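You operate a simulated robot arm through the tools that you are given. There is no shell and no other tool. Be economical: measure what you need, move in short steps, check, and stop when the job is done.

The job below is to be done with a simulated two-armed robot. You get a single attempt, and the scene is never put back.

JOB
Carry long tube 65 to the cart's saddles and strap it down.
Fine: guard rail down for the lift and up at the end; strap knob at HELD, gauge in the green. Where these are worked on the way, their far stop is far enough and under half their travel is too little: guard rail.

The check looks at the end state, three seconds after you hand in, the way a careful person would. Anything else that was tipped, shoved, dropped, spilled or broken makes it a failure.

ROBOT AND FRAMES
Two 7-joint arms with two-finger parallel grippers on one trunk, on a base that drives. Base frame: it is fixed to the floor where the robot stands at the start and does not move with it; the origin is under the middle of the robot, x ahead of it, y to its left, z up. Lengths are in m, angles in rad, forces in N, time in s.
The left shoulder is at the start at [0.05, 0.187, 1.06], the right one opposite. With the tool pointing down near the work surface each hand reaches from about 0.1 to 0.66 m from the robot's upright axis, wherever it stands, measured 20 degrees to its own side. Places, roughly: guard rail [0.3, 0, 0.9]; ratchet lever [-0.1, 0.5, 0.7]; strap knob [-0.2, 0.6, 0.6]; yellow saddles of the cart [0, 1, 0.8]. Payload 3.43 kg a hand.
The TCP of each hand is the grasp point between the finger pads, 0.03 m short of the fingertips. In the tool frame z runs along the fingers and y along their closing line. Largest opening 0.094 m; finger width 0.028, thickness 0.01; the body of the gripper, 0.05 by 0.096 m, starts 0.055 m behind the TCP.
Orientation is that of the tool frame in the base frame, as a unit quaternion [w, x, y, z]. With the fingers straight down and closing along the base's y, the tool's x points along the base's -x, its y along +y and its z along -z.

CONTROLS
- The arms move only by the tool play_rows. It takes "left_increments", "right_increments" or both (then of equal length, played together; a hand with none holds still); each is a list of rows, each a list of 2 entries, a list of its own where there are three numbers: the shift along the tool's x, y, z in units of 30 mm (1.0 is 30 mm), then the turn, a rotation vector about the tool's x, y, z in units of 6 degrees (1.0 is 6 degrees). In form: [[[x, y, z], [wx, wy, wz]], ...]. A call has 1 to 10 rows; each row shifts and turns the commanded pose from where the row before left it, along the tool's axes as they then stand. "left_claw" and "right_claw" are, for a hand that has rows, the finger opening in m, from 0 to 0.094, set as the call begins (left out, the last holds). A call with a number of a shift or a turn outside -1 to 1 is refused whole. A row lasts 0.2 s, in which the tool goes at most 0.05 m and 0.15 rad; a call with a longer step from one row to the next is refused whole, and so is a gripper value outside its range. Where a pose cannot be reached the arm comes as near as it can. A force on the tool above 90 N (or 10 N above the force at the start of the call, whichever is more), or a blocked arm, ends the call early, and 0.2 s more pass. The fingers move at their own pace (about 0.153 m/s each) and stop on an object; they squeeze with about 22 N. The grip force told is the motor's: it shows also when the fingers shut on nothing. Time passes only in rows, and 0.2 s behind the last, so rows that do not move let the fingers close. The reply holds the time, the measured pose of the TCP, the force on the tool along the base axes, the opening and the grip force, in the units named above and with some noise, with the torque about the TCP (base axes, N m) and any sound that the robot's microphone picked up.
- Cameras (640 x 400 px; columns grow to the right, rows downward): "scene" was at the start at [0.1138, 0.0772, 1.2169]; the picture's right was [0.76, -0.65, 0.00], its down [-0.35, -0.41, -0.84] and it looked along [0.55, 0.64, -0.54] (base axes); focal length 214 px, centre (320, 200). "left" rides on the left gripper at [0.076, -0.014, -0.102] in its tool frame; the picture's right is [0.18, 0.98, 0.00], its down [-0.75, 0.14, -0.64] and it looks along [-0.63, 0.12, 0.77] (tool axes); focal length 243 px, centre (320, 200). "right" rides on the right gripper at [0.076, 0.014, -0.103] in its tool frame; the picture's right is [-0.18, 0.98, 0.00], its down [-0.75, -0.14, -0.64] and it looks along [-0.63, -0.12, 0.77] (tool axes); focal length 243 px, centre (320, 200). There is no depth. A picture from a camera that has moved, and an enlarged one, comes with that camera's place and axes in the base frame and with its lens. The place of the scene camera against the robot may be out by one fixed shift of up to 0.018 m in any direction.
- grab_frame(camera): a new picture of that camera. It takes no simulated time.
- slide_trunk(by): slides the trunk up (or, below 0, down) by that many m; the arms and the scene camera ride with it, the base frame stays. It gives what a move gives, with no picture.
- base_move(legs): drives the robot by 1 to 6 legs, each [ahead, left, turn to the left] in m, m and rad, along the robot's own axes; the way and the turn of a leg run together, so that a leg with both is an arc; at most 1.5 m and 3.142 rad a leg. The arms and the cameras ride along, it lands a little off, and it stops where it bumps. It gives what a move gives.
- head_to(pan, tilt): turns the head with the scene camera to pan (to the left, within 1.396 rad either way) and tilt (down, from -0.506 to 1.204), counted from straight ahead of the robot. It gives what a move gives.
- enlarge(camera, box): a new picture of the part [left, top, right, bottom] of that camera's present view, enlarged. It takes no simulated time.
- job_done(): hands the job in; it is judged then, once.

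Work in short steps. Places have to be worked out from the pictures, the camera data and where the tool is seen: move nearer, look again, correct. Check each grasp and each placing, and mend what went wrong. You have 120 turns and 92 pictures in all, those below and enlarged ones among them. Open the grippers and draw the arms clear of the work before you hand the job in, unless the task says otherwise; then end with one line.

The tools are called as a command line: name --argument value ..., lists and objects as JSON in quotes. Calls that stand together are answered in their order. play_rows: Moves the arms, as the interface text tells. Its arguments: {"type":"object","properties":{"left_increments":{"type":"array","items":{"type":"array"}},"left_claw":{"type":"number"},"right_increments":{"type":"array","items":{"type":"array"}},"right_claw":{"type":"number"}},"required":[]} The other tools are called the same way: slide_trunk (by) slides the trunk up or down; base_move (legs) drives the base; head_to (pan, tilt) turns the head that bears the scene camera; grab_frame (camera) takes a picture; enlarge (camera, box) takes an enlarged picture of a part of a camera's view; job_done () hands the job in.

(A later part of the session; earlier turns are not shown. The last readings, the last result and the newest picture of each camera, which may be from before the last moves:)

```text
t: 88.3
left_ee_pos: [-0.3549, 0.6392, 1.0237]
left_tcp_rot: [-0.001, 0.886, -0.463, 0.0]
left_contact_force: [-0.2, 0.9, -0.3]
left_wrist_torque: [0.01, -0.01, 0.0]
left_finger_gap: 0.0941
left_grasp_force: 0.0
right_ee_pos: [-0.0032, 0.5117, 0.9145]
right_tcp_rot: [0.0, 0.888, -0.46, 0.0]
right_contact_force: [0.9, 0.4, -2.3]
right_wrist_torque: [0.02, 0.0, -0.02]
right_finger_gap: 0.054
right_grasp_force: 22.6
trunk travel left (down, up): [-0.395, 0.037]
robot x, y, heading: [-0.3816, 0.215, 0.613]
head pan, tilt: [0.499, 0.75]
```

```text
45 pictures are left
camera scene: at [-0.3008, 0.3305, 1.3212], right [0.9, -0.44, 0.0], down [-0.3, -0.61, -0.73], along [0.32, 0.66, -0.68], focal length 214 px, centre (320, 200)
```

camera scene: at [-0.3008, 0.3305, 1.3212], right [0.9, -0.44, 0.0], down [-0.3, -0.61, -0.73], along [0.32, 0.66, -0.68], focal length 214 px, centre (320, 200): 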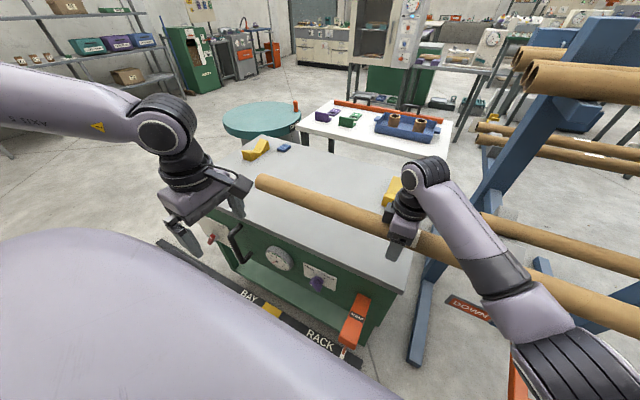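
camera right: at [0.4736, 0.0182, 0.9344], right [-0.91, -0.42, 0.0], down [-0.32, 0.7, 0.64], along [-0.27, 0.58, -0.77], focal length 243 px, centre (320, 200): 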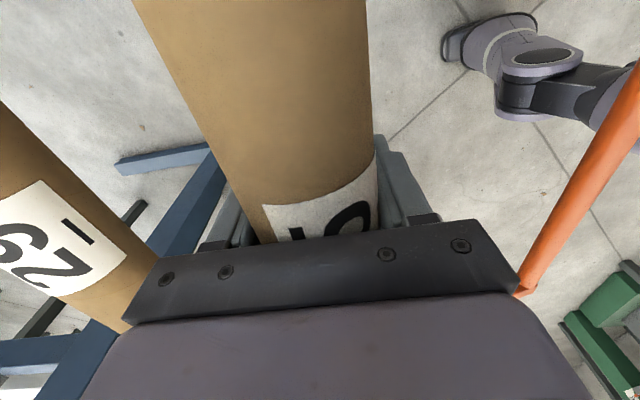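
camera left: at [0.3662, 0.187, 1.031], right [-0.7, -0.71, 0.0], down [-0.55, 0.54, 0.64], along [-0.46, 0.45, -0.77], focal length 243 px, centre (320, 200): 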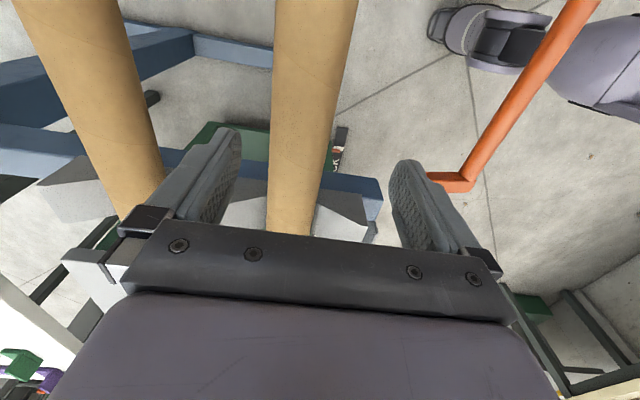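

Saddles are at u≈.50 and 1.17, n≈.63 (middle u≈.835). I drive left another 0.62 m so the hand can work to my right, then shift the hand right 0.2 m.

base_move --legs '[[0.0, 0.62, 0.007]]'

play_rows --right_increments '[[[0.6, 0, 0], [0, 0, 0]], [[0.8, 0, 0], [0, 0, 0]], [[0.8, 0, 0], [0, 0, 0]], [[0.8, 0, 0], [0, 0, 0]], [[0.8, 0, 0], [0, 0, 0]], [[0.8, 0, 0], [0, 0, 0]], [[0.8, 0, 0], [0, 0, 0]], [[0.8, 0, 0], [0, 0, 0]], [[0.5, 0, 0], [0, 0, 0]]]'

head_to --pan 0.0 --tilt 0.9

grab_frame --camera "scene"

```text
t: 94.2
left_ee_pos: [-0.7179, 1.1477, 1.0243]
left_tcp_rot: [0.0, 0.887, -0.462, 0.0]
left_contact_force: [0.0, 0.2, 0.4]
left_wrist_torque: [0.0, -0.01, 0.01]
left_finger_gap: 0.094
left_grasp_force: 0.1
right_ee_pos: [-0.3636, 1.0215, 0.9147]
right_tcp_rot: [0.0, 0.888, -0.459, 0.0]
right_contact_force: [-0.1, 0.0, -3.1]
right_wrist_torque: [0.01, 0.01, 0.0]
right_finger_gap: 0.0539
right_grasp_force: 21.9
trunk travel left (down, up): [-0.395, 0.037]
robot x, y, heading: [-0.7401, 0.7205, 0.618]
head pan, tilt: [0.499, 0.75]
```

```text
t: 96.2
left_ee_pos: [-0.7175, 1.1462, 1.0246]
left_tcp_rot: [-0.001, 0.887, -0.462, 0.0]
left_contact_force: [-0.1, 0.1, -0.5]
left_wrist_torque: [0.02, -0.01, 0.0]
left_finger_gap: 0.0939
left_grasp_force: 0.2
right_ee_pos: [-0.2464, 0.8558, 0.9148]
right_tcp_rot: [-0.001, 0.889, -0.458, -0.001]
right_contact_force: [-0.2, -0.1, -3.2]
right_wrist_torque: [0.01, 0.04, 0.0]
right_finger_gap: 0.054
right_grasp_force: 21.9
trunk travel left (down, up): [-0.395, 0.037]
robot x, y, heading: [-0.7435, 0.7232, 0.617]
head pan, tilt: [0.499, 0.75]
```

```text
t: 97.1
left_ee_pos: [-0.7172, 1.1452, 1.0243]
left_tcp_rot: [-0.001, 0.887, -0.462, 0.0]
left_contact_force: [0.4, -0.2, -1.4]
left_wrist_torque: [0.02, -0.01, -0.05]
left_finger_gap: 0.0939
left_grasp_force: 0.1
right_ee_pos: [-0.248, 0.8565, 0.9154]
right_tcp_rot: [0.0, 0.888, -0.459, 0.0]
right_contact_force: [-0.1, 0.1, -3.0]
right_wrist_torque: [0.0, 0.02, -0.04]
right_finger_gap: 0.0538
right_grasp_force: 21.9
trunk travel left (down, up): [-0.395, 0.037]
robot x, y, heading: [-0.7416, 0.7195, 0.619]
head pan, tilt: [0.0, 0.901]
```

```text
44 pictures are left
camera scene: at [-0.6354, 0.8075, 1.3093], right [0.58, -0.81, 0.0], down [-0.64, -0.45, -0.62], along [0.51, 0.36, -0.78], focal length 214 px, centre (320, 200)
```

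scene: 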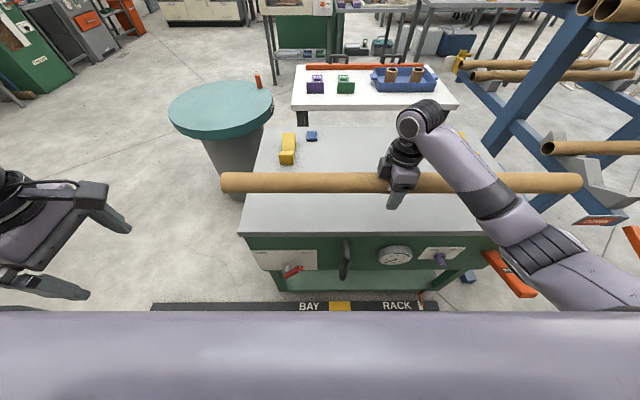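

The tube is centred for the saddles (u=.841). I drive 0.19 m ahead, watching for contact.

base_move --legs '[[0.1, 0.0, 0.0], [0.09, 0, 0]]'

grab_frame --camera "right"

grab_frame --camera "scene"

```text
t: 99.0
left_ee_pos: [-0.6031, 1.2279, 1.024]
left_tcp_rot: [-0.001, 0.887, -0.463, -0.001]
left_contact_force: [0.3, -0.1, 0.8]
left_wrist_torque: [-0.01, 0.02, -0.02]
left_finger_gap: 0.0942
left_grasp_force: 0.0
right_ee_pos: [-0.133, 0.9348, 0.9147]
right_tcp_rot: [0.001, 0.888, -0.459, 0.0]
right_contact_force: [0.2, 0.1, -2.8]
right_wrist_torque: [-0.01, 0.01, -0.03]
right_finger_gap: 0.0538
right_grasp_force: 22.0
trunk travel left (down, up): [-0.395, 0.037]
robot x, y, heading: [-0.6324, 0.798, 0.616]
head pan, tilt: [0.0, 0.901]
stopped in leg 2: the robot was blocked; the commanded pose is now the measured one
```

```text
43 pictures are left
camera right: at [-0.1005, 0.8651, 1.016], right [-0.91, -0.42, 0.0], down [-0.32, 0.7, 0.64], along [-0.27, 0.58, -0.77], focal length 243 px, centre (320, 200)
```

right: 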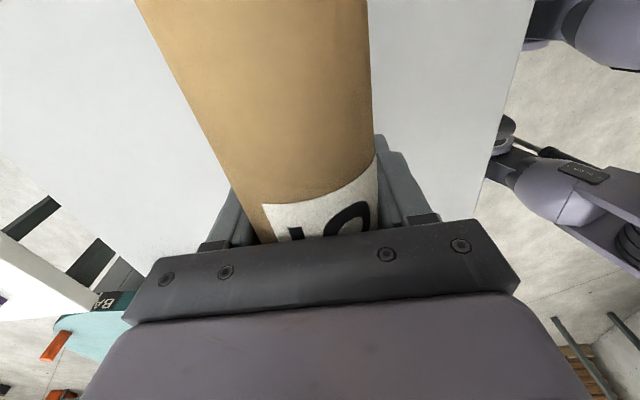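

```text
42 pictures are left
camera scene: at [-0.521, 0.888, 1.3093], right [0.58, -0.82, 0.0], down [-0.64, -0.45, -0.62], along [0.51, 0.36, -0.78], focal length 214 px, centre (320, 200)
```

scene: 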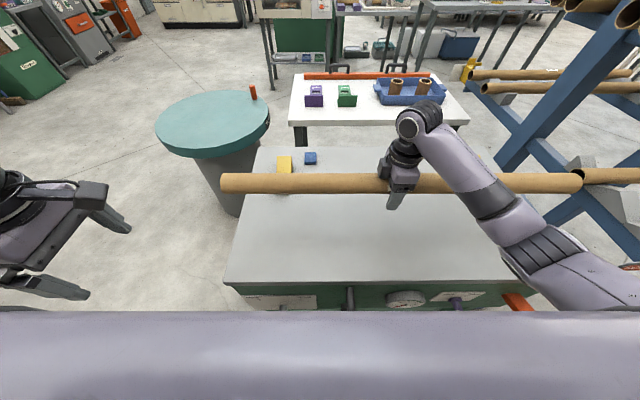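

I was stopped by contact at n≈-.05, and the cart has not moved (its corner is still at n=.264, u=1.265). I back off 1 cm and reach with the arm for the rest.

base_move --legs '[[-0.01, 0.0, 0.0]]'

play_rows --right_increments '[[[0, -0.6, 0], [0, 0, 0]], [[0, -0.8, 0], [0, 0, 0]], [[0, -0.8, 0], [0, 0, 0]], [[0, -0.8, 0], [0, 0, 0]], [[0, -0.8, 0], [0, 0, 0]], [[0, -0.8, 0], [0, 0, 0]]]'

```text
t: 99.8
left_ee_pos: [-0.6112, 1.2223, 1.0255]
left_tcp_rot: [-0.001, 0.886, -0.463, 0.001]
left_contact_force: [0.3, -0.3, 0.0]
left_wrist_torque: [0.04, -0.02, 0.01]
left_finger_gap: 0.0939
left_grasp_force: 0.1
right_ee_pos: [-0.1411, 0.9305, 0.9147]
right_tcp_rot: [0.0, 0.888, -0.46, 0.0]
right_contact_force: [-0.1, 0.7, -2.5]
right_wrist_torque: [0.02, -0.02, 0.01]
right_finger_gap: 0.0538
right_grasp_force: 22.2
trunk travel left (down, up): [-0.395, 0.037]
robot x, y, heading: [-0.6387, 0.7949, 0.616]
head pan, tilt: [0.0, 0.901]
```

```text
t: 101.2
left_ee_pos: [-0.6104, 1.2219, 1.0239]
left_tcp_rot: [-0.001, 0.887, -0.463, 0.0]
left_contact_force: [0.0, -0.3, 1.0]
left_wrist_torque: [-0.01, -0.01, -0.01]
left_finger_gap: 0.0937
left_grasp_force: 0.0
right_ee_pos: [-0.0295, 1.0116, 0.9116]
right_tcp_rot: [0.001, 0.889, -0.457, 0.001]
right_contact_force: [-0.1, 0.3, -3.1]
right_wrist_torque: [0.02, 0.02, 0.01]
right_finger_gap: 0.0539
right_grasp_force: 21.9
trunk travel left (down, up): [-0.395, 0.037]
robot x, y, heading: [-0.6358, 0.7945, 0.616]
head pan, tilt: [0.0, 0.901]
```

Reach holds (n=.564). I'll look at where the saddles are relative to the tube.

grab_frame --camera "right"

enlarge --camera "scene" --box '[200, 110, 360, 210]'

enlarge --camera "scene" --box '[400, 110, 560, 210]'

```text
41 pictures are left
camera right: at [0.0026, 0.9414, 1.0149], right [-0.91, -0.42, 0.0], down [-0.32, 0.7, 0.64], along [-0.27, 0.58, -0.77], focal length 243 px, centre (320, 200)
```

right: 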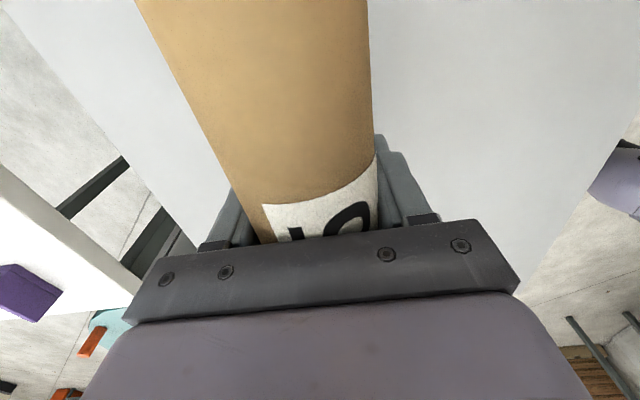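

```text
4.00 times, centred on (280, 160) of scene
camera zoom: at [-0.5299, 0.8826, 1.3093], right [0.58, -0.82, 0.0], down [-0.64, -0.45, -0.62], along [0.51, 0.36, -0.78], focal length 858 px, centre (480, 360)
```

zoom: 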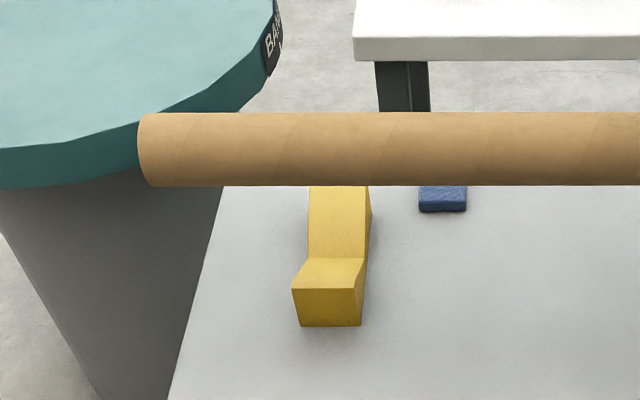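

```text
4.00 times, centred on (480, 160) of scene
camera zoom: at [-0.5299, 0.8826, 1.3093], right [0.58, -0.82, 0.0], down [-0.64, -0.45, -0.62], along [0.51, 0.36, -0.78], focal length 858 px, centre (-320, 360)
```

zoom: 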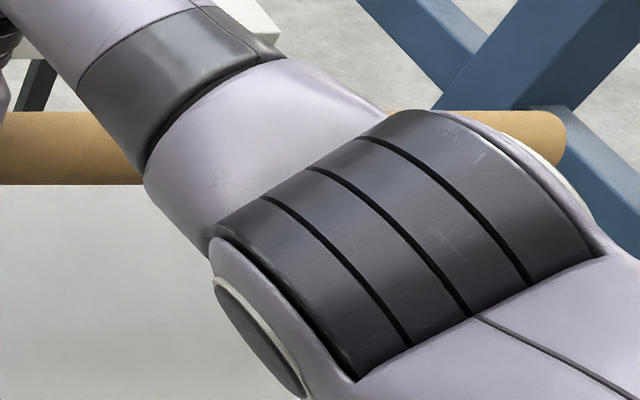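

Tube axis is at z≈.934 (23 mm above the TCP). The saddle's near lip starts at n≈.568 and its V centre should be near .63. I advance to n≈.625 at the same height and look again.

play_rows --right_increments '[[[0, -0.7, 0], [0, 0, 0]], [[0, -0.7, 0], [0, 0, 0]], [[0, -0.6, 0], [0, 0, 0]]]'

enlarge --camera "scene" --box '[220, 100, 340, 180]'

```text
t: 102.0
left_ee_pos: [-0.6108, 1.2223, 1.0241]
left_tcp_rot: [-0.001, 0.887, -0.463, 0.0]
left_contact_force: [-0.6, -0.2, 0.3]
left_wrist_torque: [-0.03, 0.02, -0.01]
left_finger_gap: 0.0938
left_grasp_force: 0.0
right_ee_pos: [-0.0205, 1.0106, 0.9131]
right_tcp_rot: [0.001, 0.888, -0.46, 0.0]
right_contact_force: [-0.2, 0.9, -2.0]
right_wrist_torque: [0.04, 0.02, 0.01]
right_finger_gap: 0.054
right_grasp_force: 22.3
right hand out of reach, approached as far as the arm can: row 1, 2, 3
trunk travel left (down, up): [-0.395, 0.037]
robot x, y, heading: [-0.633, 0.7951, 0.614]
head pan, tilt: [0.0, 0.901]
```

```text
5.00 times, centred on (280, 140) of scene
camera zoom: at [-0.5296, 0.8821, 1.3093], right [0.58, -0.82, 0.0], down [-0.64, -0.45, -0.62], along [0.51, 0.36, -0.78], focal length 1072 px, centre (520, 500)
```

zoom: 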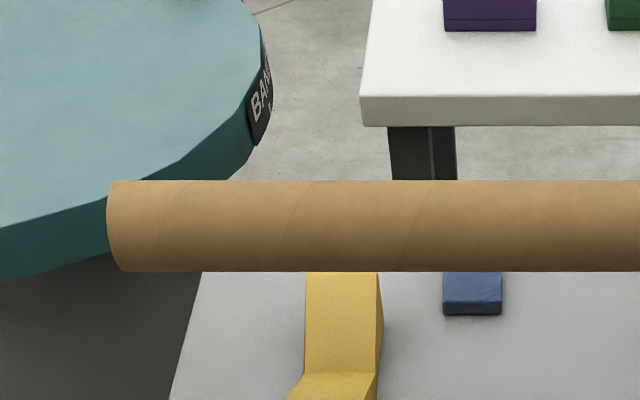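

Reach ends at n=.570, while the V centre is at n≈.631 (mouth ±36 mm). Tilting the hand 24° about the tube axis brings the wrist back and gains the needed 7 cm.

play_rows --right_increments '[[[0, 0, 0], [1, 0, 0]], [[0, 0, 0], [1, 0, 0]], [[0, 0, 0], [1, 0, 0]], [[0, 0, 0], [1, 0, 0]]]'

play_rows --right_increments '[[[0, -0.53, 0.24], [0, 0, 0]], [[0, -0.53, 0.24], [0, 0, 0]], [[0, -0.53, 0.24], [0, 0, 0]], [[0, -0.53, 0.24], [0, 0, 0]]]'

```text
t: 103.0
left_ee_pos: [-0.6108, 1.2211, 1.0249]
left_tcp_rot: [-0.001, 0.887, -0.462, 0.0]
left_contact_force: [0.8, 0.4, -0.5]
left_wrist_torque: [-0.01, 0.01, -0.03]
left_finger_gap: 0.0938
left_grasp_force: 0.0
right_ee_pos: [-0.0185, 1.0097, 0.9128]
right_tcp_rot: [-0.184, 0.869, -0.45, 0.095]
right_contact_force: [-0.3, -0.2, -2.2]
right_wrist_torque: [0.05, -0.05, 0.01]
right_finger_gap: 0.0538
right_grasp_force: 21.9
trunk travel left (down, up): [-0.395, 0.037]
robot x, y, heading: [-0.6375, 0.7968, 0.618]
head pan, tilt: [0.0, 0.901]
```

```text
t: 104.0
left_ee_pos: [-0.6108, 1.222, 1.0249]
left_tcp_rot: [0.0, 0.886, -0.463, 0.001]
left_contact_force: [-0.5, -0.3, -0.4]
left_wrist_torque: [0.02, 0.01, 0.0]
left_finger_gap: 0.094
left_grasp_force: 0.1
right_ee_pos: [0.0363, 1.0498, 0.9136]
right_tcp_rot: [-0.183, 0.869, -0.449, 0.095]
right_contact_force: [0.8, 1.1, -2.8]
right_wrist_torque: [-0.01, -0.03, 0.0]
right_finger_gap: 0.0536
right_grasp_force: 21.9
trunk travel left (down, up): [-0.395, 0.037]
robot x, y, heading: [-0.6316, 0.7942, 0.615]
head pan, tilt: [0.0, 0.901]
```

Reached n=.640 without complaint. I check the tube over both saddles.

grab_frame --camera "scene"

enlarge --camera "scene" --box '[220, 90, 340, 165]'

```text
37 pictures are left
camera scene: at [-0.5298, 0.8824, 1.3093], right [0.58, -0.82, 0.0], down [-0.64, -0.45, -0.62], along [0.51, 0.36, -0.78], focal length 214 px, centre (320, 200)
```

scene: 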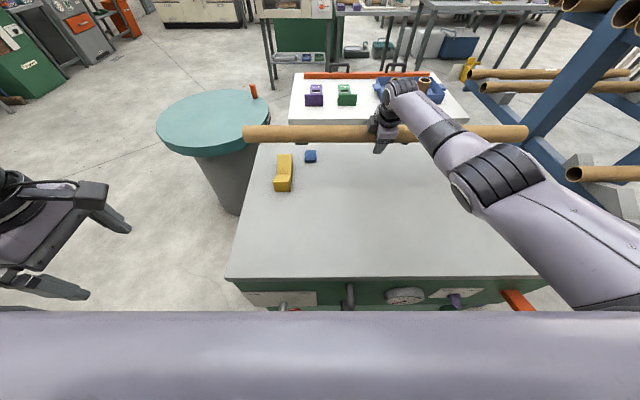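

```text
5.33 times, centred on (280, 128) of scene
camera zoom: at [-0.5298, 0.8824, 1.3093], right [0.58, -0.82, 0.0], down [-0.64, -0.45, -0.62], along [0.51, 0.36, -0.78], focal length 1144 px, centre (533, 587)
```

zoom: 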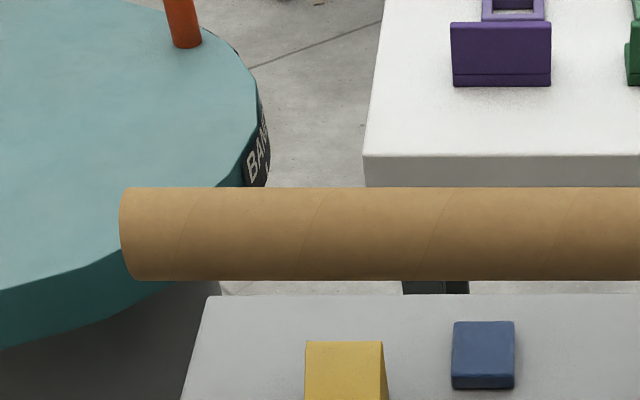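

The tube is centred over the saddles with about 0.1 m overhang each side. I lower most of the way with the trunk, keeping the arm posture.

slide_trunk --by -0.09

enlarge --camera "scene" --box '[220, 90, 340, 165]'

```text
t: 105.2
left_ee_pos: [-0.6104, 1.2222, 0.9349]
left_tcp_rot: [-0.001, 0.887, -0.463, -0.001]
left_contact_force: [-0.9, -0.3, -0.1]
left_wrist_torque: [-0.02, 0.01, 0.03]
left_finger_gap: 0.094
left_grasp_force: 0.1
right_ee_pos: [0.0369, 1.0498, 0.8232]
right_tcp_rot: [-0.183, 0.869, -0.449, 0.095]
right_contact_force: [-0.3, -0.3, -1.7]
right_wrist_torque: [0.05, -0.02, 0.03]
right_finger_gap: 0.0536
right_grasp_force: 22.1
trunk travel left (down, up): [-0.305, 0.127]
robot x, y, heading: [-0.6372, 0.7938, 0.619]
head pan, tilt: [0.0, 0.901]
```

```text
5.33 times, centred on (280, 128) of scene
camera zoom: at [-0.5294, 0.8819, 1.2193], right [0.58, -0.82, 0.0], down [-0.64, -0.45, -0.62], along [0.51, 0.36, -0.78], focal length 1144 px, centre (533, 587)
```

zoom: 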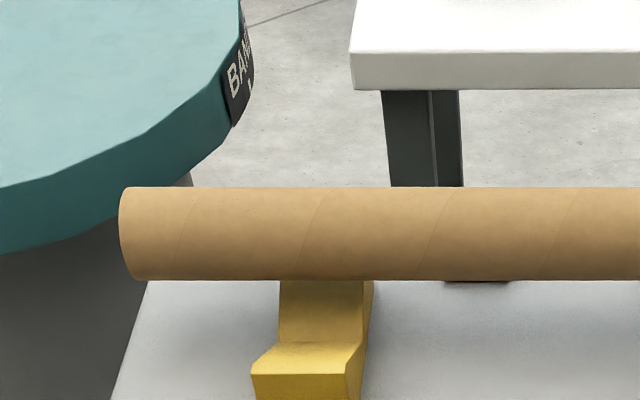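

Geometry agrees: the tube is right above the V. I lower another 18 mm with the trunk, then feel down by small arm rows.

slide_trunk --by -0.018

play_rows --right_increments '[[[0, 0.04, 0.09], [0, 0, 0]], [[0, 0.04, 0.09], [0, 0, 0]]]'

```text
t: 105.8
left_ee_pos: [-0.6153, 1.2194, 0.9186]
left_tcp_rot: [-0.004, 0.886, -0.463, 0.001]
left_contact_force: [-0.5, 0.2, 0.3]
left_wrist_torque: [0.0, -0.01, -0.03]
left_finger_gap: 0.0938
left_grasp_force: 0.0
right_ee_pos: [0.0362, 1.05, 0.8228]
right_tcp_rot: [-0.194, 0.867, -0.447, 0.101]
right_contact_force: [-15.2, -21.9, 55.8]
right_wrist_torque: [-1.57, 1.66, 0.19]
right_finger_gap: 0.054
right_grasp_force: 21.8
trunk travel left (down, up): [-0.287, 0.145]
robot x, y, heading: [-0.6329, 0.7916, 0.614]
head pan, tilt: [0.0, 0.901]
```

```text
t: 106.5
left_ee_pos: [-0.6159, 1.2188, 0.92]
left_tcp_rot: [-0.006, 0.886, -0.463, 0.002]
left_contact_force: [-0.2, -0.4, 0.6]
left_wrist_torque: [0.01, -0.05, 0.01]
left_finger_gap: 0.094
left_grasp_force: 0.0
right_ee_pos: [0.0357, 1.0509, 0.8227]
right_tcp_rot: [-0.197, 0.866, -0.447, 0.104]
right_contact_force: [-20.3, -33.8, 73.9]
right_wrist_torque: [-2.21, 2.2, 0.34]
right_finger_gap: 0.0538
right_grasp_force: 21.9
trunk travel left (down, up): [-0.287, 0.145]
robot x, y, heading: [-0.6374, 0.794, 0.61]
head pan, tilt: [0.0, 0.901]
```

The near fingertip is resting on the cart top (force and torque match a contact there), so the cart top is a bit higher than I thought. I relieve the load by about 2 cm of command and shift back 1 cm.

play_rows --right_increments '[[[0, -0.14, -0.32], [0, 0, 0]], [[0, -0.14, -0.32], [0, 0, 0]], [[0, 0.3, -0.135], [0, 0, 0]], [[0, 0, 0], [0, 0, 0]]]'

enlarge --camera "scene" --box '[220, 90, 340, 165]'

```text
t: 107.5
left_ee_pos: [-0.6106, 1.2219, 0.9166]
left_tcp_rot: [-0.001, 0.887, -0.462, 0.0]
left_contact_force: [-0.5, 0.1, 0.4]
left_wrist_torque: [-0.01, -0.02, -0.01]
left_finger_gap: 0.0937
left_grasp_force: 0.0
right_ee_pos: [0.027, 1.0485, 0.823]
right_tcp_rot: [-0.187, 0.869, -0.448, 0.094]
right_contact_force: [10.9, 7.5, 11.8]
right_wrist_torque: [0.12, -0.3, 0.09]
right_finger_gap: 0.0538
right_grasp_force: 21.7
trunk travel left (down, up): [-0.287, 0.145]
robot x, y, heading: [-0.6368, 0.7928, 0.617]
head pan, tilt: [0.0, 0.901]
```

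```text
5.33 times, centred on (280, 128) of scene
camera zoom: at [-0.5299, 0.8824, 1.2012], right [0.58, -0.82, 0.0], down [-0.64, -0.45, -0.62], along [0.51, 0.36, -0.78], focal length 1144 px, centre (533, 587)
```

zoom: 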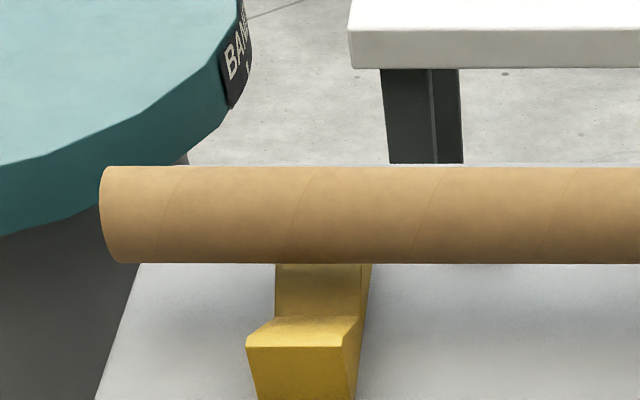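

grab_frame --camera "right"

enlarge --camera "scene" --box '[330, 60, 490, 160]'

```text
33 pictures are left
camera right: at [0.0264, 0.9542, 0.9099], right [-0.84, -0.37, -0.4], down [-0.55, 0.53, 0.65], along [-0.02, 0.76, -0.65], focal length 243 px, centre (320, 200)
```

right: 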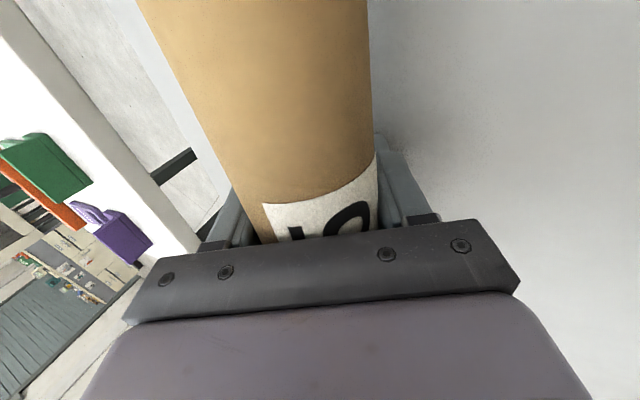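

```text
4.00 times, centred on (410, 110) of scene
camera zoom: at [-0.5299, 0.8824, 1.2012], right [0.58, -0.82, 0.0], down [-0.64, -0.45, -0.62], along [0.51, 0.36, -0.78], focal length 858 px, centre (-40, 560)
```

zoom: 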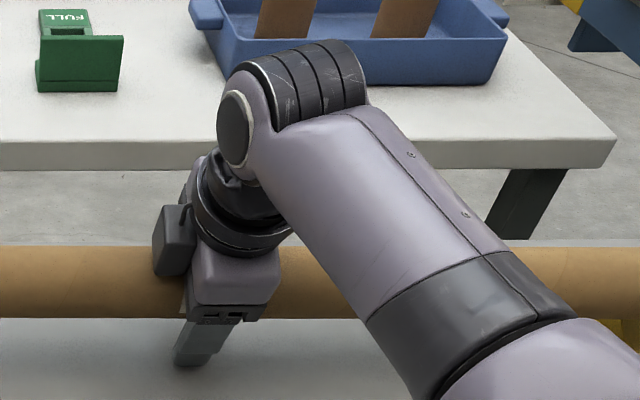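

The fingertip just touches the deck while the tube is about 3 cm above its seat. It is captive between the pads and right above the V, so I open the fingers slightly to let it slide down.

play_rows --right_increments '[[[0, -0.03, -0.07], [0, 0, 0]], [[0, 0, 0], [0, 0, 0]], [[0, 0, 0], [0, 0, 0]]]' --right_claw 0.06

enlarge --camera "scene" --box '[220, 80, 540, 200]'

```text
t: 108.2
left_ee_pos: [-0.6129, 1.2209, 0.9157]
left_tcp_rot: [-0.001, 0.886, -0.463, 0.0]
left_contact_force: [-0.6, -0.3, 0.3]
left_wrist_torque: [-0.02, -0.03, 0.0]
left_finger_gap: 0.094
left_grasp_force: 0.0
right_ee_pos: [0.026, 1.0466, 0.8227]
right_tcp_rot: [-0.184, 0.869, -0.45, 0.094]
right_contact_force: [0.2, 9.0, 8.6]
right_wrist_torque: [0.23, 0.08, -0.15]
right_finger_gap: 0.0554
right_grasp_force: 0.1
trunk travel left (down, up): [-0.287, 0.145]
robot x, y, heading: [-0.6334, 0.7935, 0.618]
head pan, tilt: [0.0, 0.901]
```

```text
2.00 times, centred on (380, 140) of scene
camera zoom: at [-0.5307, 0.8822, 1.2014], right [0.58, -0.82, 0.0], down [-0.64, -0.45, -0.62], along [0.51, 0.36, -0.78], focal length 429 px, centre (200, 320)
```

zoom: 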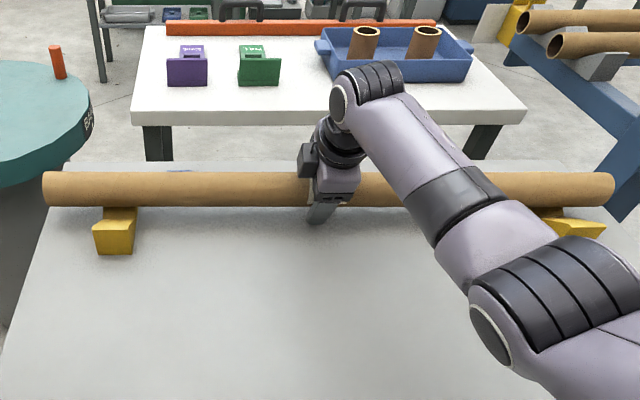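

The tube has sunk a little. I raise the hand slightly and open fully so the tube can settle.

play_rows --right_increments '[[[0, -0.1, -0.2], [0, 0, 0]], [[0, -0.1, -0.2], [0, 0, 0]], [[0, 0, 0], [0, 0, 0]]]' --right_claw 0.09

enlarge --camera "scene" --box '[220, 80, 540, 200]'

grab_frame --camera "right"

```text
t: 109.0
left_ee_pos: [-0.6095, 1.2215, 0.9163]
left_tcp_rot: [-0.001, 0.886, -0.463, -0.001]
left_contact_force: [-0.6, -0.2, -0.4]
left_wrist_torque: [-0.03, -0.02, -0.01]
left_finger_gap: 0.0939
left_grasp_force: 0.1
right_ee_pos: [0.027, 1.0442, 0.8348]
right_tcp_rot: [-0.182, 0.869, -0.45, 0.094]
right_contact_force: [-0.5, -2.8, -0.7]
right_wrist_torque: [-0.05, 0.02, 0.09]
right_finger_gap: 0.0912
right_grasp_force: 1.0
trunk travel left (down, up): [-0.287, 0.145]
robot x, y, heading: [-0.6356, 0.792, 0.616]
head pan, tilt: [0.0, 0.901]
```

```text
2.00 times, centred on (380, 140) of scene
camera zoom: at [-0.5298, 0.8816, 1.2013], right [0.58, -0.82, 0.0], down [-0.64, -0.45, -0.62], along [0.51, 0.36, -0.78], focal length 429 px, centre (200, 320)
```

zoom: 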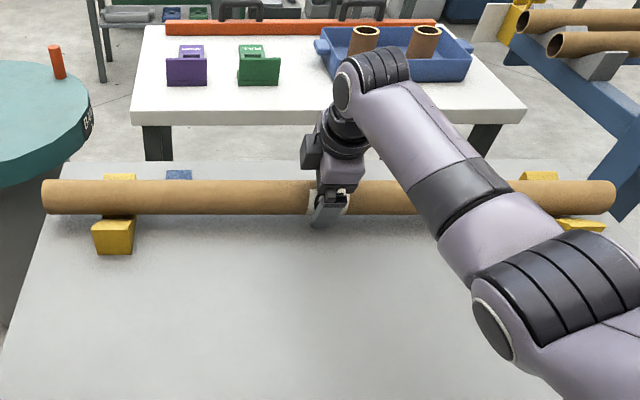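

```text
29 pictures are left
camera right: at [0.0275, 0.9508, 0.9227], right [-0.84, -0.37, -0.39], down [-0.54, 0.54, 0.64], along [-0.02, 0.75, -0.66], focal length 243 px, centre (320, 200)
```

right: 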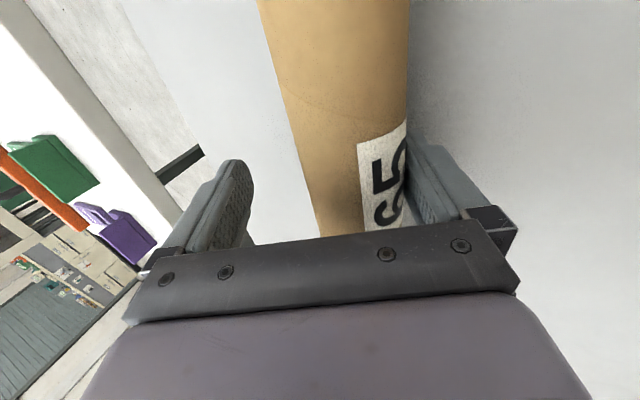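

The tube lies in both saddles, yellow visible in front and behind at each. I centre the fingers and draw out along the tool axis.

play_rows --right_increments '[[[0, 0.4, -0.1], [0, 0, 0]], [[0, 0.1, -0.6], [0, 0, 0]], [[0, 0, -0.8], [0, 0, 0]], [[0, 0, -0.9], [0, 0, 0]], [[0, 0, -0.9], [0, 0, 0]], [[0, 0, -0.9], [0, 0, 0]], [[0, 0, -0.9], [0, 0, 0]]]' --right_claw 0.094

grab_frame --camera "scene"

```text
t: 110.7
left_ee_pos: [-0.6115, 1.2214, 0.9161]
left_tcp_rot: [-0.001, 0.887, -0.462, 0.0]
left_contact_force: [0.5, 0.1, 1.0]
left_wrist_torque: [-0.02, -0.02, -0.04]
left_finger_gap: 0.0941
left_grasp_force: 0.1
right_ee_pos: [-0.0337, 1.0004, 0.9704]
right_tcp_rot: [-0.183, 0.869, -0.449, 0.095]
right_contact_force: [0.0, 0.2, 0.2]
right_wrist_torque: [0.05, 0.01, 0.02]
right_finger_gap: 0.0939
right_grasp_force: 0.0
trunk travel left (down, up): [-0.287, 0.145]
robot x, y, heading: [-0.6386, 0.7982, 0.615]
head pan, tilt: [0.0, 0.901]
```

```text
28 pictures are left
camera scene: at [-0.5299, 0.8818, 1.2014], right [0.58, -0.82, 0.0], down [-0.64, -0.45, -0.62], along [0.51, 0.36, -0.78], focal length 214 px, centre (320, 200)
```

scene: 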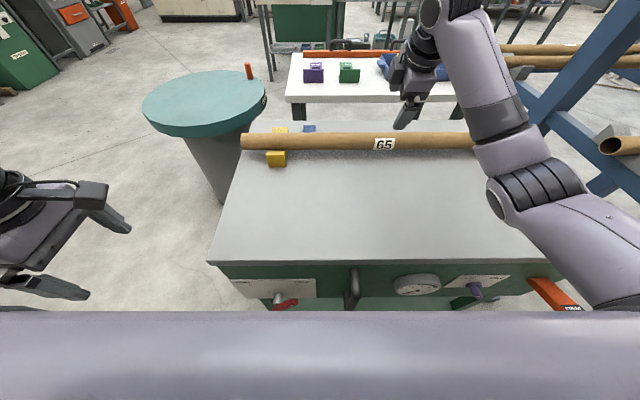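

The tube lies still at the saddles. I untilt and retract the right hand, back off, and move right to face the strap lever and knob.

play_rows --right_increments '[[[0, 0.4, -0.5], [-1, 0, 0]], [[0, 0.6, -0.3], [-1, 0, 0]], [[0, 0.8, 0], [-1, 0, 0]], [[0, 1, 0], [-1, 0, 0]], [[0, 1, 0], [0, 0, 0]], [[0, 1, 0], [0, 0, 0]], [[0, 1, 0], [0, 0, 0]], [[0, 1, 0], [0, 0, 0]]]'

base_move --legs '[[-0.2, 0.0, 0.0], [0, -0.35, 0.0]]'

head_to --pan 0.0 --tilt 0.85

grab_frame --camera "scene"

```text
t: 112.5
left_ee_pos: [-0.6111, 1.2215, 0.9176]
left_tcp_rot: [-0.001, 0.886, -0.463, -0.001]
left_contact_force: [0.9, -0.6, -0.2]
left_wrist_torque: [-0.02, 0.02, 0.01]
left_finger_gap: 0.0943
left_grasp_force: 0.1
right_ee_pos: [-0.205, 0.8786, 0.9742]
right_tcp_rot: [0.002, 0.888, -0.46, 0.0]
right_contact_force: [-1.0, 0.0, 0.0]
right_wrist_torque: [0.0, 0.0, -0.03]
right_finger_gap: 0.094
right_grasp_force: 0.0
trunk travel left (down, up): [-0.287, 0.145]
robot x, y, heading: [-0.6381, 0.7938, 0.621]
head pan, tilt: [0.0, 0.901]
```

```text
t: 117.3
left_ee_pos: [-0.5706, 0.8216, 0.9161]
left_tcp_rot: [-0.001, 0.885, -0.466, -0.001]
left_contact_force: [-0.5, -0.6, 0.2]
left_wrist_torque: [0.03, 0.01, 0.02]
left_finger_gap: 0.094
left_grasp_force: 0.1
right_ee_pos: [-0.1666, 0.4765, 0.973]
right_tcp_rot: [0.001, 0.887, -0.463, -0.002]
right_contact_force: [-0.2, -0.2, -0.5]
right_wrist_torque: [0.0, 0.01, 0.01]
right_finger_gap: 0.0939
right_grasp_force: 0.1
trunk travel left (down, up): [-0.287, 0.145]
robot x, y, heading: [-0.5986, 0.3927, 0.612]
head pan, tilt: [0.0, 0.901]
```

```text
t: 117.9
left_ee_pos: [-0.5694, 0.821, 0.9172]
left_tcp_rot: [-0.001, 0.885, -0.465, 0.0]
left_contact_force: [0.2, 0.5, 0.7]
left_wrist_torque: [0.0, -0.02, -0.01]
left_finger_gap: 0.0941
left_grasp_force: 0.1
right_ee_pos: [-0.1666, 0.476, 0.9745]
right_tcp_rot: [0.001, 0.886, -0.463, -0.001]
right_contact_force: [-0.1, -0.4, -0.4]
right_wrist_torque: [0.01, 0.03, -0.01]
right_finger_gap: 0.0937
right_grasp_force: 0.0
trunk travel left (down, up): [-0.287, 0.145]
robot x, y, heading: [-0.5977, 0.3955, 0.608]
head pan, tilt: [0.0, 0.85]
```

```text
27 pictures are left
camera scene: at [-0.4892, 0.4825, 1.2052], right [0.57, -0.82, 0.0], down [-0.62, -0.43, -0.66], along [0.54, 0.38, -0.75], focal length 214 px, centre (320, 200)
```

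scene: 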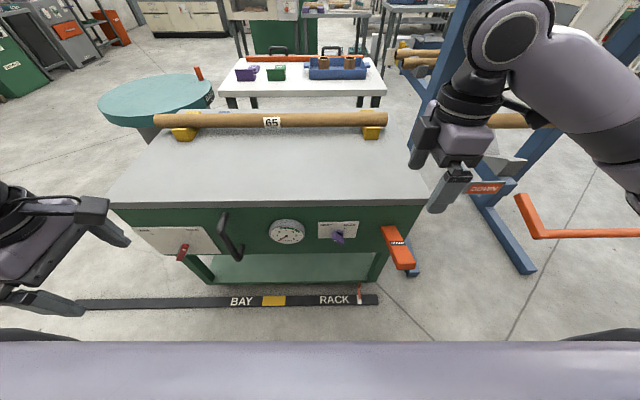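

The tube is strapped-ready in both saddles. I zoom on the gauge, knob and lever.

enlarge --camera "scene" --box '[260, 190, 440, 300]'

```text
3.56 times, centred on (350, 245) of scene
camera zoom: at [-0.4892, 0.4825, 1.2052], right [0.57, -0.82, 0.0], down [-0.62, -0.43, -0.66], along [0.54, 0.38, -0.75], focal length 763 px, centre (213, 40)
```

zoom: 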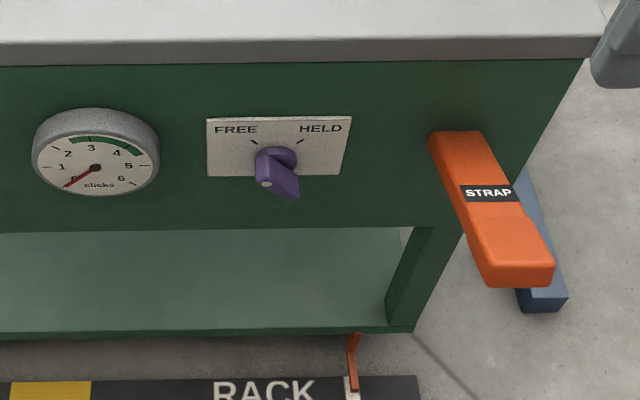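

The gauge counts clicks: 0 now, green about 3–4. I close the right fingers, place them above the lever's outer end (n≈.165, u≈.445), and descend to just above it.

play_rows --right_increments '[[[0.65, -0.4, 0], [0, 0, 0]], [[0.65, -0.4, 0], [0, 0, 0]], [[0, 0, 1], [0, 0, 0]], [[0, 0, 1], [0, 0, 0]], [[0, 0, 1], [0, 0, 0]], [[0, 0, 1], [0, 0, 0]], [[0, 0, 1], [0, 0, 0]], [[0, 0, 1], [0, 0, 0]], [[0, 0, 1], [0, 0, 0]]]' --right_claw 0.0

enlarge --camera "scene" --box '[260, 180, 460, 300]'

grab_frame --camera "right"

```text
t: 119.9
left_ee_pos: [-0.5708, 0.8216, 0.9172]
left_tcp_rot: [-0.001, 0.885, -0.466, -0.001]
left_contact_force: [-0.5, -0.4, -0.6]
left_wrist_torque: [0.01, -0.02, 0.02]
left_finger_gap: 0.094
left_grasp_force: 0.2
right_ee_pos: [-0.1245, 0.4569, 0.764]
right_tcp_rot: [0.0, 0.887, -0.463, 0.0]
right_contact_force: [0.1, -0.1, 0.1]
right_wrist_torque: [0.02, 0.02, -0.01]
right_finger_gap: 0.0
right_grasp_force: 22.3
trunk travel left (down, up): [-0.287, 0.145]
robot x, y, heading: [-0.5931, 0.3932, 0.61]
head pan, tilt: [0.0, 0.85]
```

```text
3.20 times, centred on (360, 240) of scene
camera zoom: at [-0.4891, 0.4825, 1.2053], right [0.57, -0.82, 0.0], down [-0.62, -0.43, -0.66], along [0.54, 0.38, -0.75], focal length 686 px, centre (192, 72)
```

zoom: 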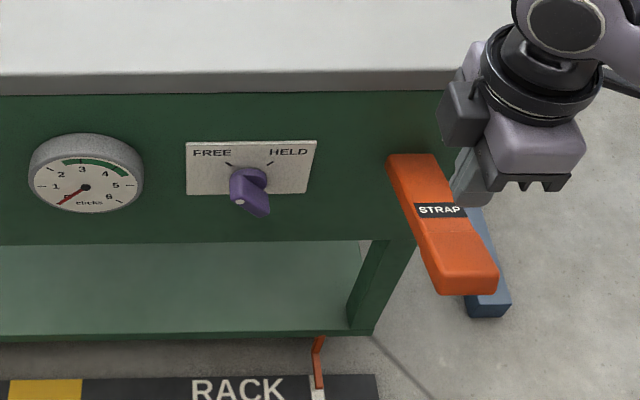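

```text
24 pictures are left
camera right: at [-0.0936, 0.3869, 0.867], right [-0.91, -0.41, 0.0], down [-0.31, 0.7, 0.64], along [-0.27, 0.58, -0.77], focal length 243 px, centre (320, 200)
```

right: 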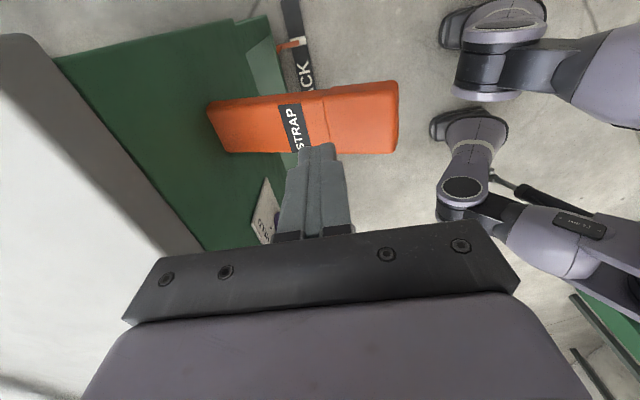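

The lever runs from the panel (n≈.27) out to n≈.11 at u≈.45, rising slightly to z≈.68. I move to n≈.135 and press down slowly.

play_rows --right_increments '[[[-0.15, 0.95, 0], [0, 0, 0]], [[0, 0, 0.7], [0, 0, 0]], [[0, 0, 0.6], [0, 0, 0]], [[0, 0, 0.5], [0, 0, 0]], [[0, 0, 0.5], [0, 0, 0]]]'

```text
t: 121.1
left_ee_pos: [-0.5692, 0.8209, 0.918]
left_tcp_rot: [-0.001, 0.885, -0.466, 0.001]
left_contact_force: [0.1, -0.3, -0.8]
left_wrist_torque: [0.02, 0.02, -0.01]
left_finger_gap: 0.0939
left_grasp_force: 0.3
right_ee_pos: [-0.1521, 0.4439, 0.6943]
right_tcp_rot: [0.0, 0.887, -0.463, -0.001]
right_contact_force: [-3.3, -2.6, 4.9]
right_wrist_torque: [-0.05, 0.07, -0.01]
right_finger_gap: 0.0002
right_grasp_force: 21.7
trunk travel left (down, up): [-0.287, 0.145]
robot x, y, heading: [-0.6, 0.3972, 0.609]
head pan, tilt: [0.0, 0.85]
```

Contact with the lever (5 N) at tip z≈.66. Press on down.

play_rows --right_increments '[[[0, 0, 0.4], [0, 0, 0]], [[0, 0, 0.4], [0, 0, 0]], [[0, 0, 0.4], [0, 0, 0]], [[0, 0, 0.4], [0, 0, 0]], [[0, 0, 0.4], [0, 0, 0]]]'

enlarge --camera "scene" --box '[260, 180, 460, 300]'

```text
t: 122.3
left_ee_pos: [-0.5737, 0.8192, 0.9191]
left_tcp_rot: [-0.004, 0.885, -0.466, 0.003]
left_contact_force: [0.3, -0.2, 0.9]
left_wrist_torque: [-0.02, 0.0, 0.0]
left_finger_gap: 0.0941
left_grasp_force: 0.0
right_ee_pos: [-0.1507, 0.4455, 0.646]
right_tcp_rot: [-0.006, 0.887, -0.463, 0.003]
right_contact_force: [-18.6, -22.3, 79.1]
right_wrist_torque: [-0.08, 0.03, -0.07]
right_finger_gap: 0.0
right_grasp_force: 22.3
trunk travel left (down, up): [-0.287, 0.145]
robot x, y, heading: [-0.5948, 0.394, 0.606]
head pan, tilt: [0.0, 0.85]
```

```text
3.20 times, centred on (360, 240) of scene
camera zoom: at [-0.4955, 0.4803, 1.2077], right [0.57, -0.82, 0.0], down [-0.61, -0.43, -0.67], along [0.55, 0.38, -0.75], focal length 686 px, centre (192, 72)
```

zoom: 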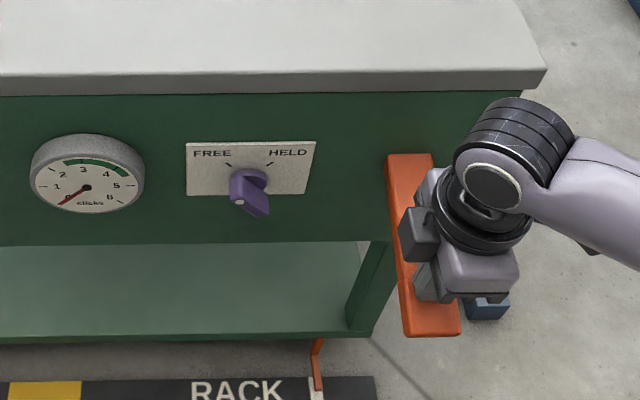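

The lever moved down about 5 cm to a hard stop; the gauge is still at 0. I release upward and see whether it springs back or counts.

play_rows --right_increments '[[[0, 0, -0.5], [0, 0, 0]], [[0, 0, -0.7], [0, 0, 0]], [[0, 0, -0.8], [0, 0, 0]], [[0, 0, -0.8], [0, 0, 0]]]'

enlarge --camera "scene" --box '[260, 180, 460, 300]'

```text
t: 123.3
left_ee_pos: [-0.569, 0.8213, 0.9173]
left_tcp_rot: [-0.001, 0.885, -0.466, 0.0]
left_contact_force: [-0.5, -0.5, -0.7]
left_wrist_torque: [-0.01, -0.03, 0.01]
left_finger_gap: 0.094
left_grasp_force: 0.1
right_ee_pos: [-0.1511, 0.4451, 0.7188]
right_tcp_rot: [0.002, 0.886, -0.463, 0.0]
right_contact_force: [2.1, 0.4, 2.0]
right_wrist_torque: [0.0, -0.05, 0.02]
right_finger_gap: 0.0
right_grasp_force: 21.9
trunk travel left (down, up): [-0.287, 0.145]
robot x, y, heading: [-0.595, 0.3949, 0.608]
head pan, tilt: [0.0, 0.85]
```

```text
3.20 times, centred on (360, 240) of scene
camera zoom: at [-0.4891, 0.4826, 1.2051], right [0.57, -0.82, 0.0], down [-0.62, -0.43, -0.66], along [0.54, 0.38, -0.75], focal length 686 px, centre (192, 72)
```

zoom: 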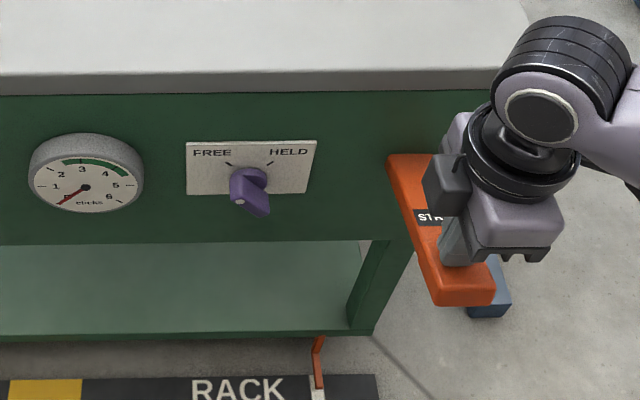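

The lever springs back up and nothing was counted, so the knob probably has to engage (HELD) before strokes count. I look closely at the knob.

enlarge --camera "scene" --box '[310, 210, 360, 250]'

```text
10.00 times, centred on (335, 230) of scene
camera zoom: at [-0.4891, 0.4826, 1.2051], right [0.57, -0.82, 0.0], down [-0.62, -0.43, -0.66], along [0.54, 0.38, -0.75], focal length 2145 px, centre (170, -100)
```

zoom: 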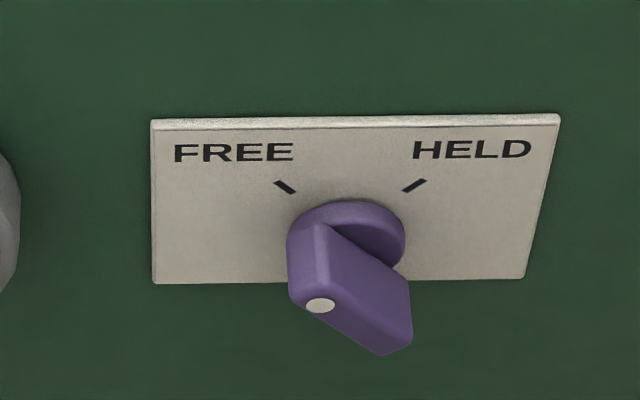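

The dot end of the knob's bar points at FREE (upper left); HELD is about 90° clockwise. I'll push the dot end to the right with closed fingertips: raise the hand, turn it to the natural yaw and bring it in front of the knob.

play_rows --right_increments '[[[0, 0.5, -0.9], [0, 0, 0]], [[0, 0.5, -0.9], [0, 0, 0]], [[0, 0, -0.9], [0, 0, 0]], [[0, 0, -0.9], [0, 0, 0]], [[0, 0, 0], [0, 0, 1]], [[0, 0, 0], [0, 0, 1]], [[0, 0, 0], [0, 0, 1]], [[0, 0, 0], [0, 0, 1]], [[0, 0, 0], [0, 0, 1]], [[0, 0, 0], [0, 0, 1]]]'

play_rows --right_increments '[[[0, 0, 0], [0, 0, 1]], [[0, 0, 0], [0, 0, 1]], [[0, 0, 0], [0, 0, 1]], [[0, 0, 0], [0, 0, 1]], [[0, 0, 0], [0, 0, 1]], [[0, 0, 0], [0, 0, 1]], [[0, 0, 0], [0, 0, 1]], [[0, 0, 0], [0, 0, 1]], [[0, 0, 0], [0, 0, 1]]]'

play_rows --right_increments '[[[0, 1, 0], [0, 0, 0]], [[0, 1, 0], [0, 0, 0]], [[0, 1, 0], [0, 0, 0]], [[0, 1, 0], [0, 0, 0]], [[0, 1, 0], [0, 0, 0]], [[0, 1, 0], [0, 0, 0]], [[0, 0.8, 0], [0, 0, 0]]]'

grab_frame --camera "right"

```text
t: 125.5
left_ee_pos: [-0.5695, 0.8203, 0.9171]
left_tcp_rot: [-0.002, 0.885, -0.466, 0.0]
left_contact_force: [0.1, -0.2, 0.0]
left_wrist_torque: [0.01, -0.01, -0.02]
left_finger_gap: 0.0938
left_grasp_force: 0.1
right_ee_pos: [-0.1755, 0.4276, 0.8271]
right_tcp_rot: [-0.001, -0.7, 0.715, 0.0]
right_contact_force: [0.4, 0.3, 0.4]
right_wrist_torque: [0.02, 0.01, -0.03]
right_finger_gap: 0.0
right_grasp_force: 21.5
trunk travel left (down, up): [-0.287, 0.145]
robot x, y, heading: [-0.5991, 0.3943, 0.607]
head pan, tilt: [0.0, 0.85]
```

```text
t: 127.5
left_ee_pos: [-0.5701, 0.8213, 0.9171]
left_tcp_rot: [-0.002, 0.885, -0.465, 0.0]
left_contact_force: [0.2, -0.7, -0.3]
left_wrist_torque: [-0.04, 0.0, 0.04]
left_finger_gap: 0.094
left_grasp_force: 0.2
right_ee_pos: [-0.1752, 0.4275, 0.8271]
right_tcp_rot: [-0.001, -0.299, 0.954, 0.0]
right_contact_force: [-1.1, -0.3, -0.4]
right_wrist_torque: [0.03, 0.0, -0.03]
right_finger_gap: 0.0
right_grasp_force: 21.7
trunk travel left (down, up): [-0.287, 0.145]
robot x, y, heading: [-0.5979, 0.3968, 0.609]
head pan, tilt: [0.0, 0.85]
```

```text
t: 129.1
left_ee_pos: [-0.5716, 0.8223, 0.9169]
left_tcp_rot: [-0.001, 0.885, -0.465, 0.001]
left_contact_force: [-0.3, 0.1, 0.9]
left_wrist_torque: [-0.01, 0.0, 0.01]
left_finger_gap: 0.094
left_grasp_force: 0.1
right_ee_pos: [-0.2925, 0.5974, 0.8273]
right_tcp_rot: [-0.001, -0.3, 0.954, -0.001]
right_contact_force: [-0.2, 0.3, 0.4]
right_wrist_torque: [0.0, -0.01, 0.02]
right_finger_gap: 0.0
right_grasp_force: 22.5
trunk travel left (down, up): [-0.287, 0.145]
robot x, y, heading: [-0.5983, 0.3969, 0.606]
head pan, tilt: [0.0, 0.85]
```

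```text
20 pictures are left
camera right: at [-0.3629, 0.565, 0.9296], right [-0.41, 0.91, 0.0], down [0.7, 0.32, 0.64], along [0.58, 0.26, -0.77], focal length 243 px, centre (320, 200)
```

right: 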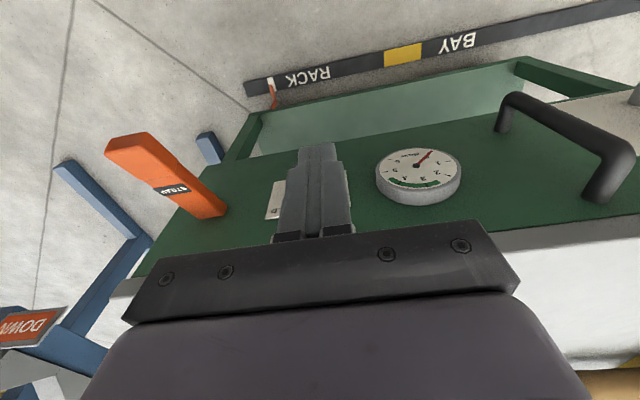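

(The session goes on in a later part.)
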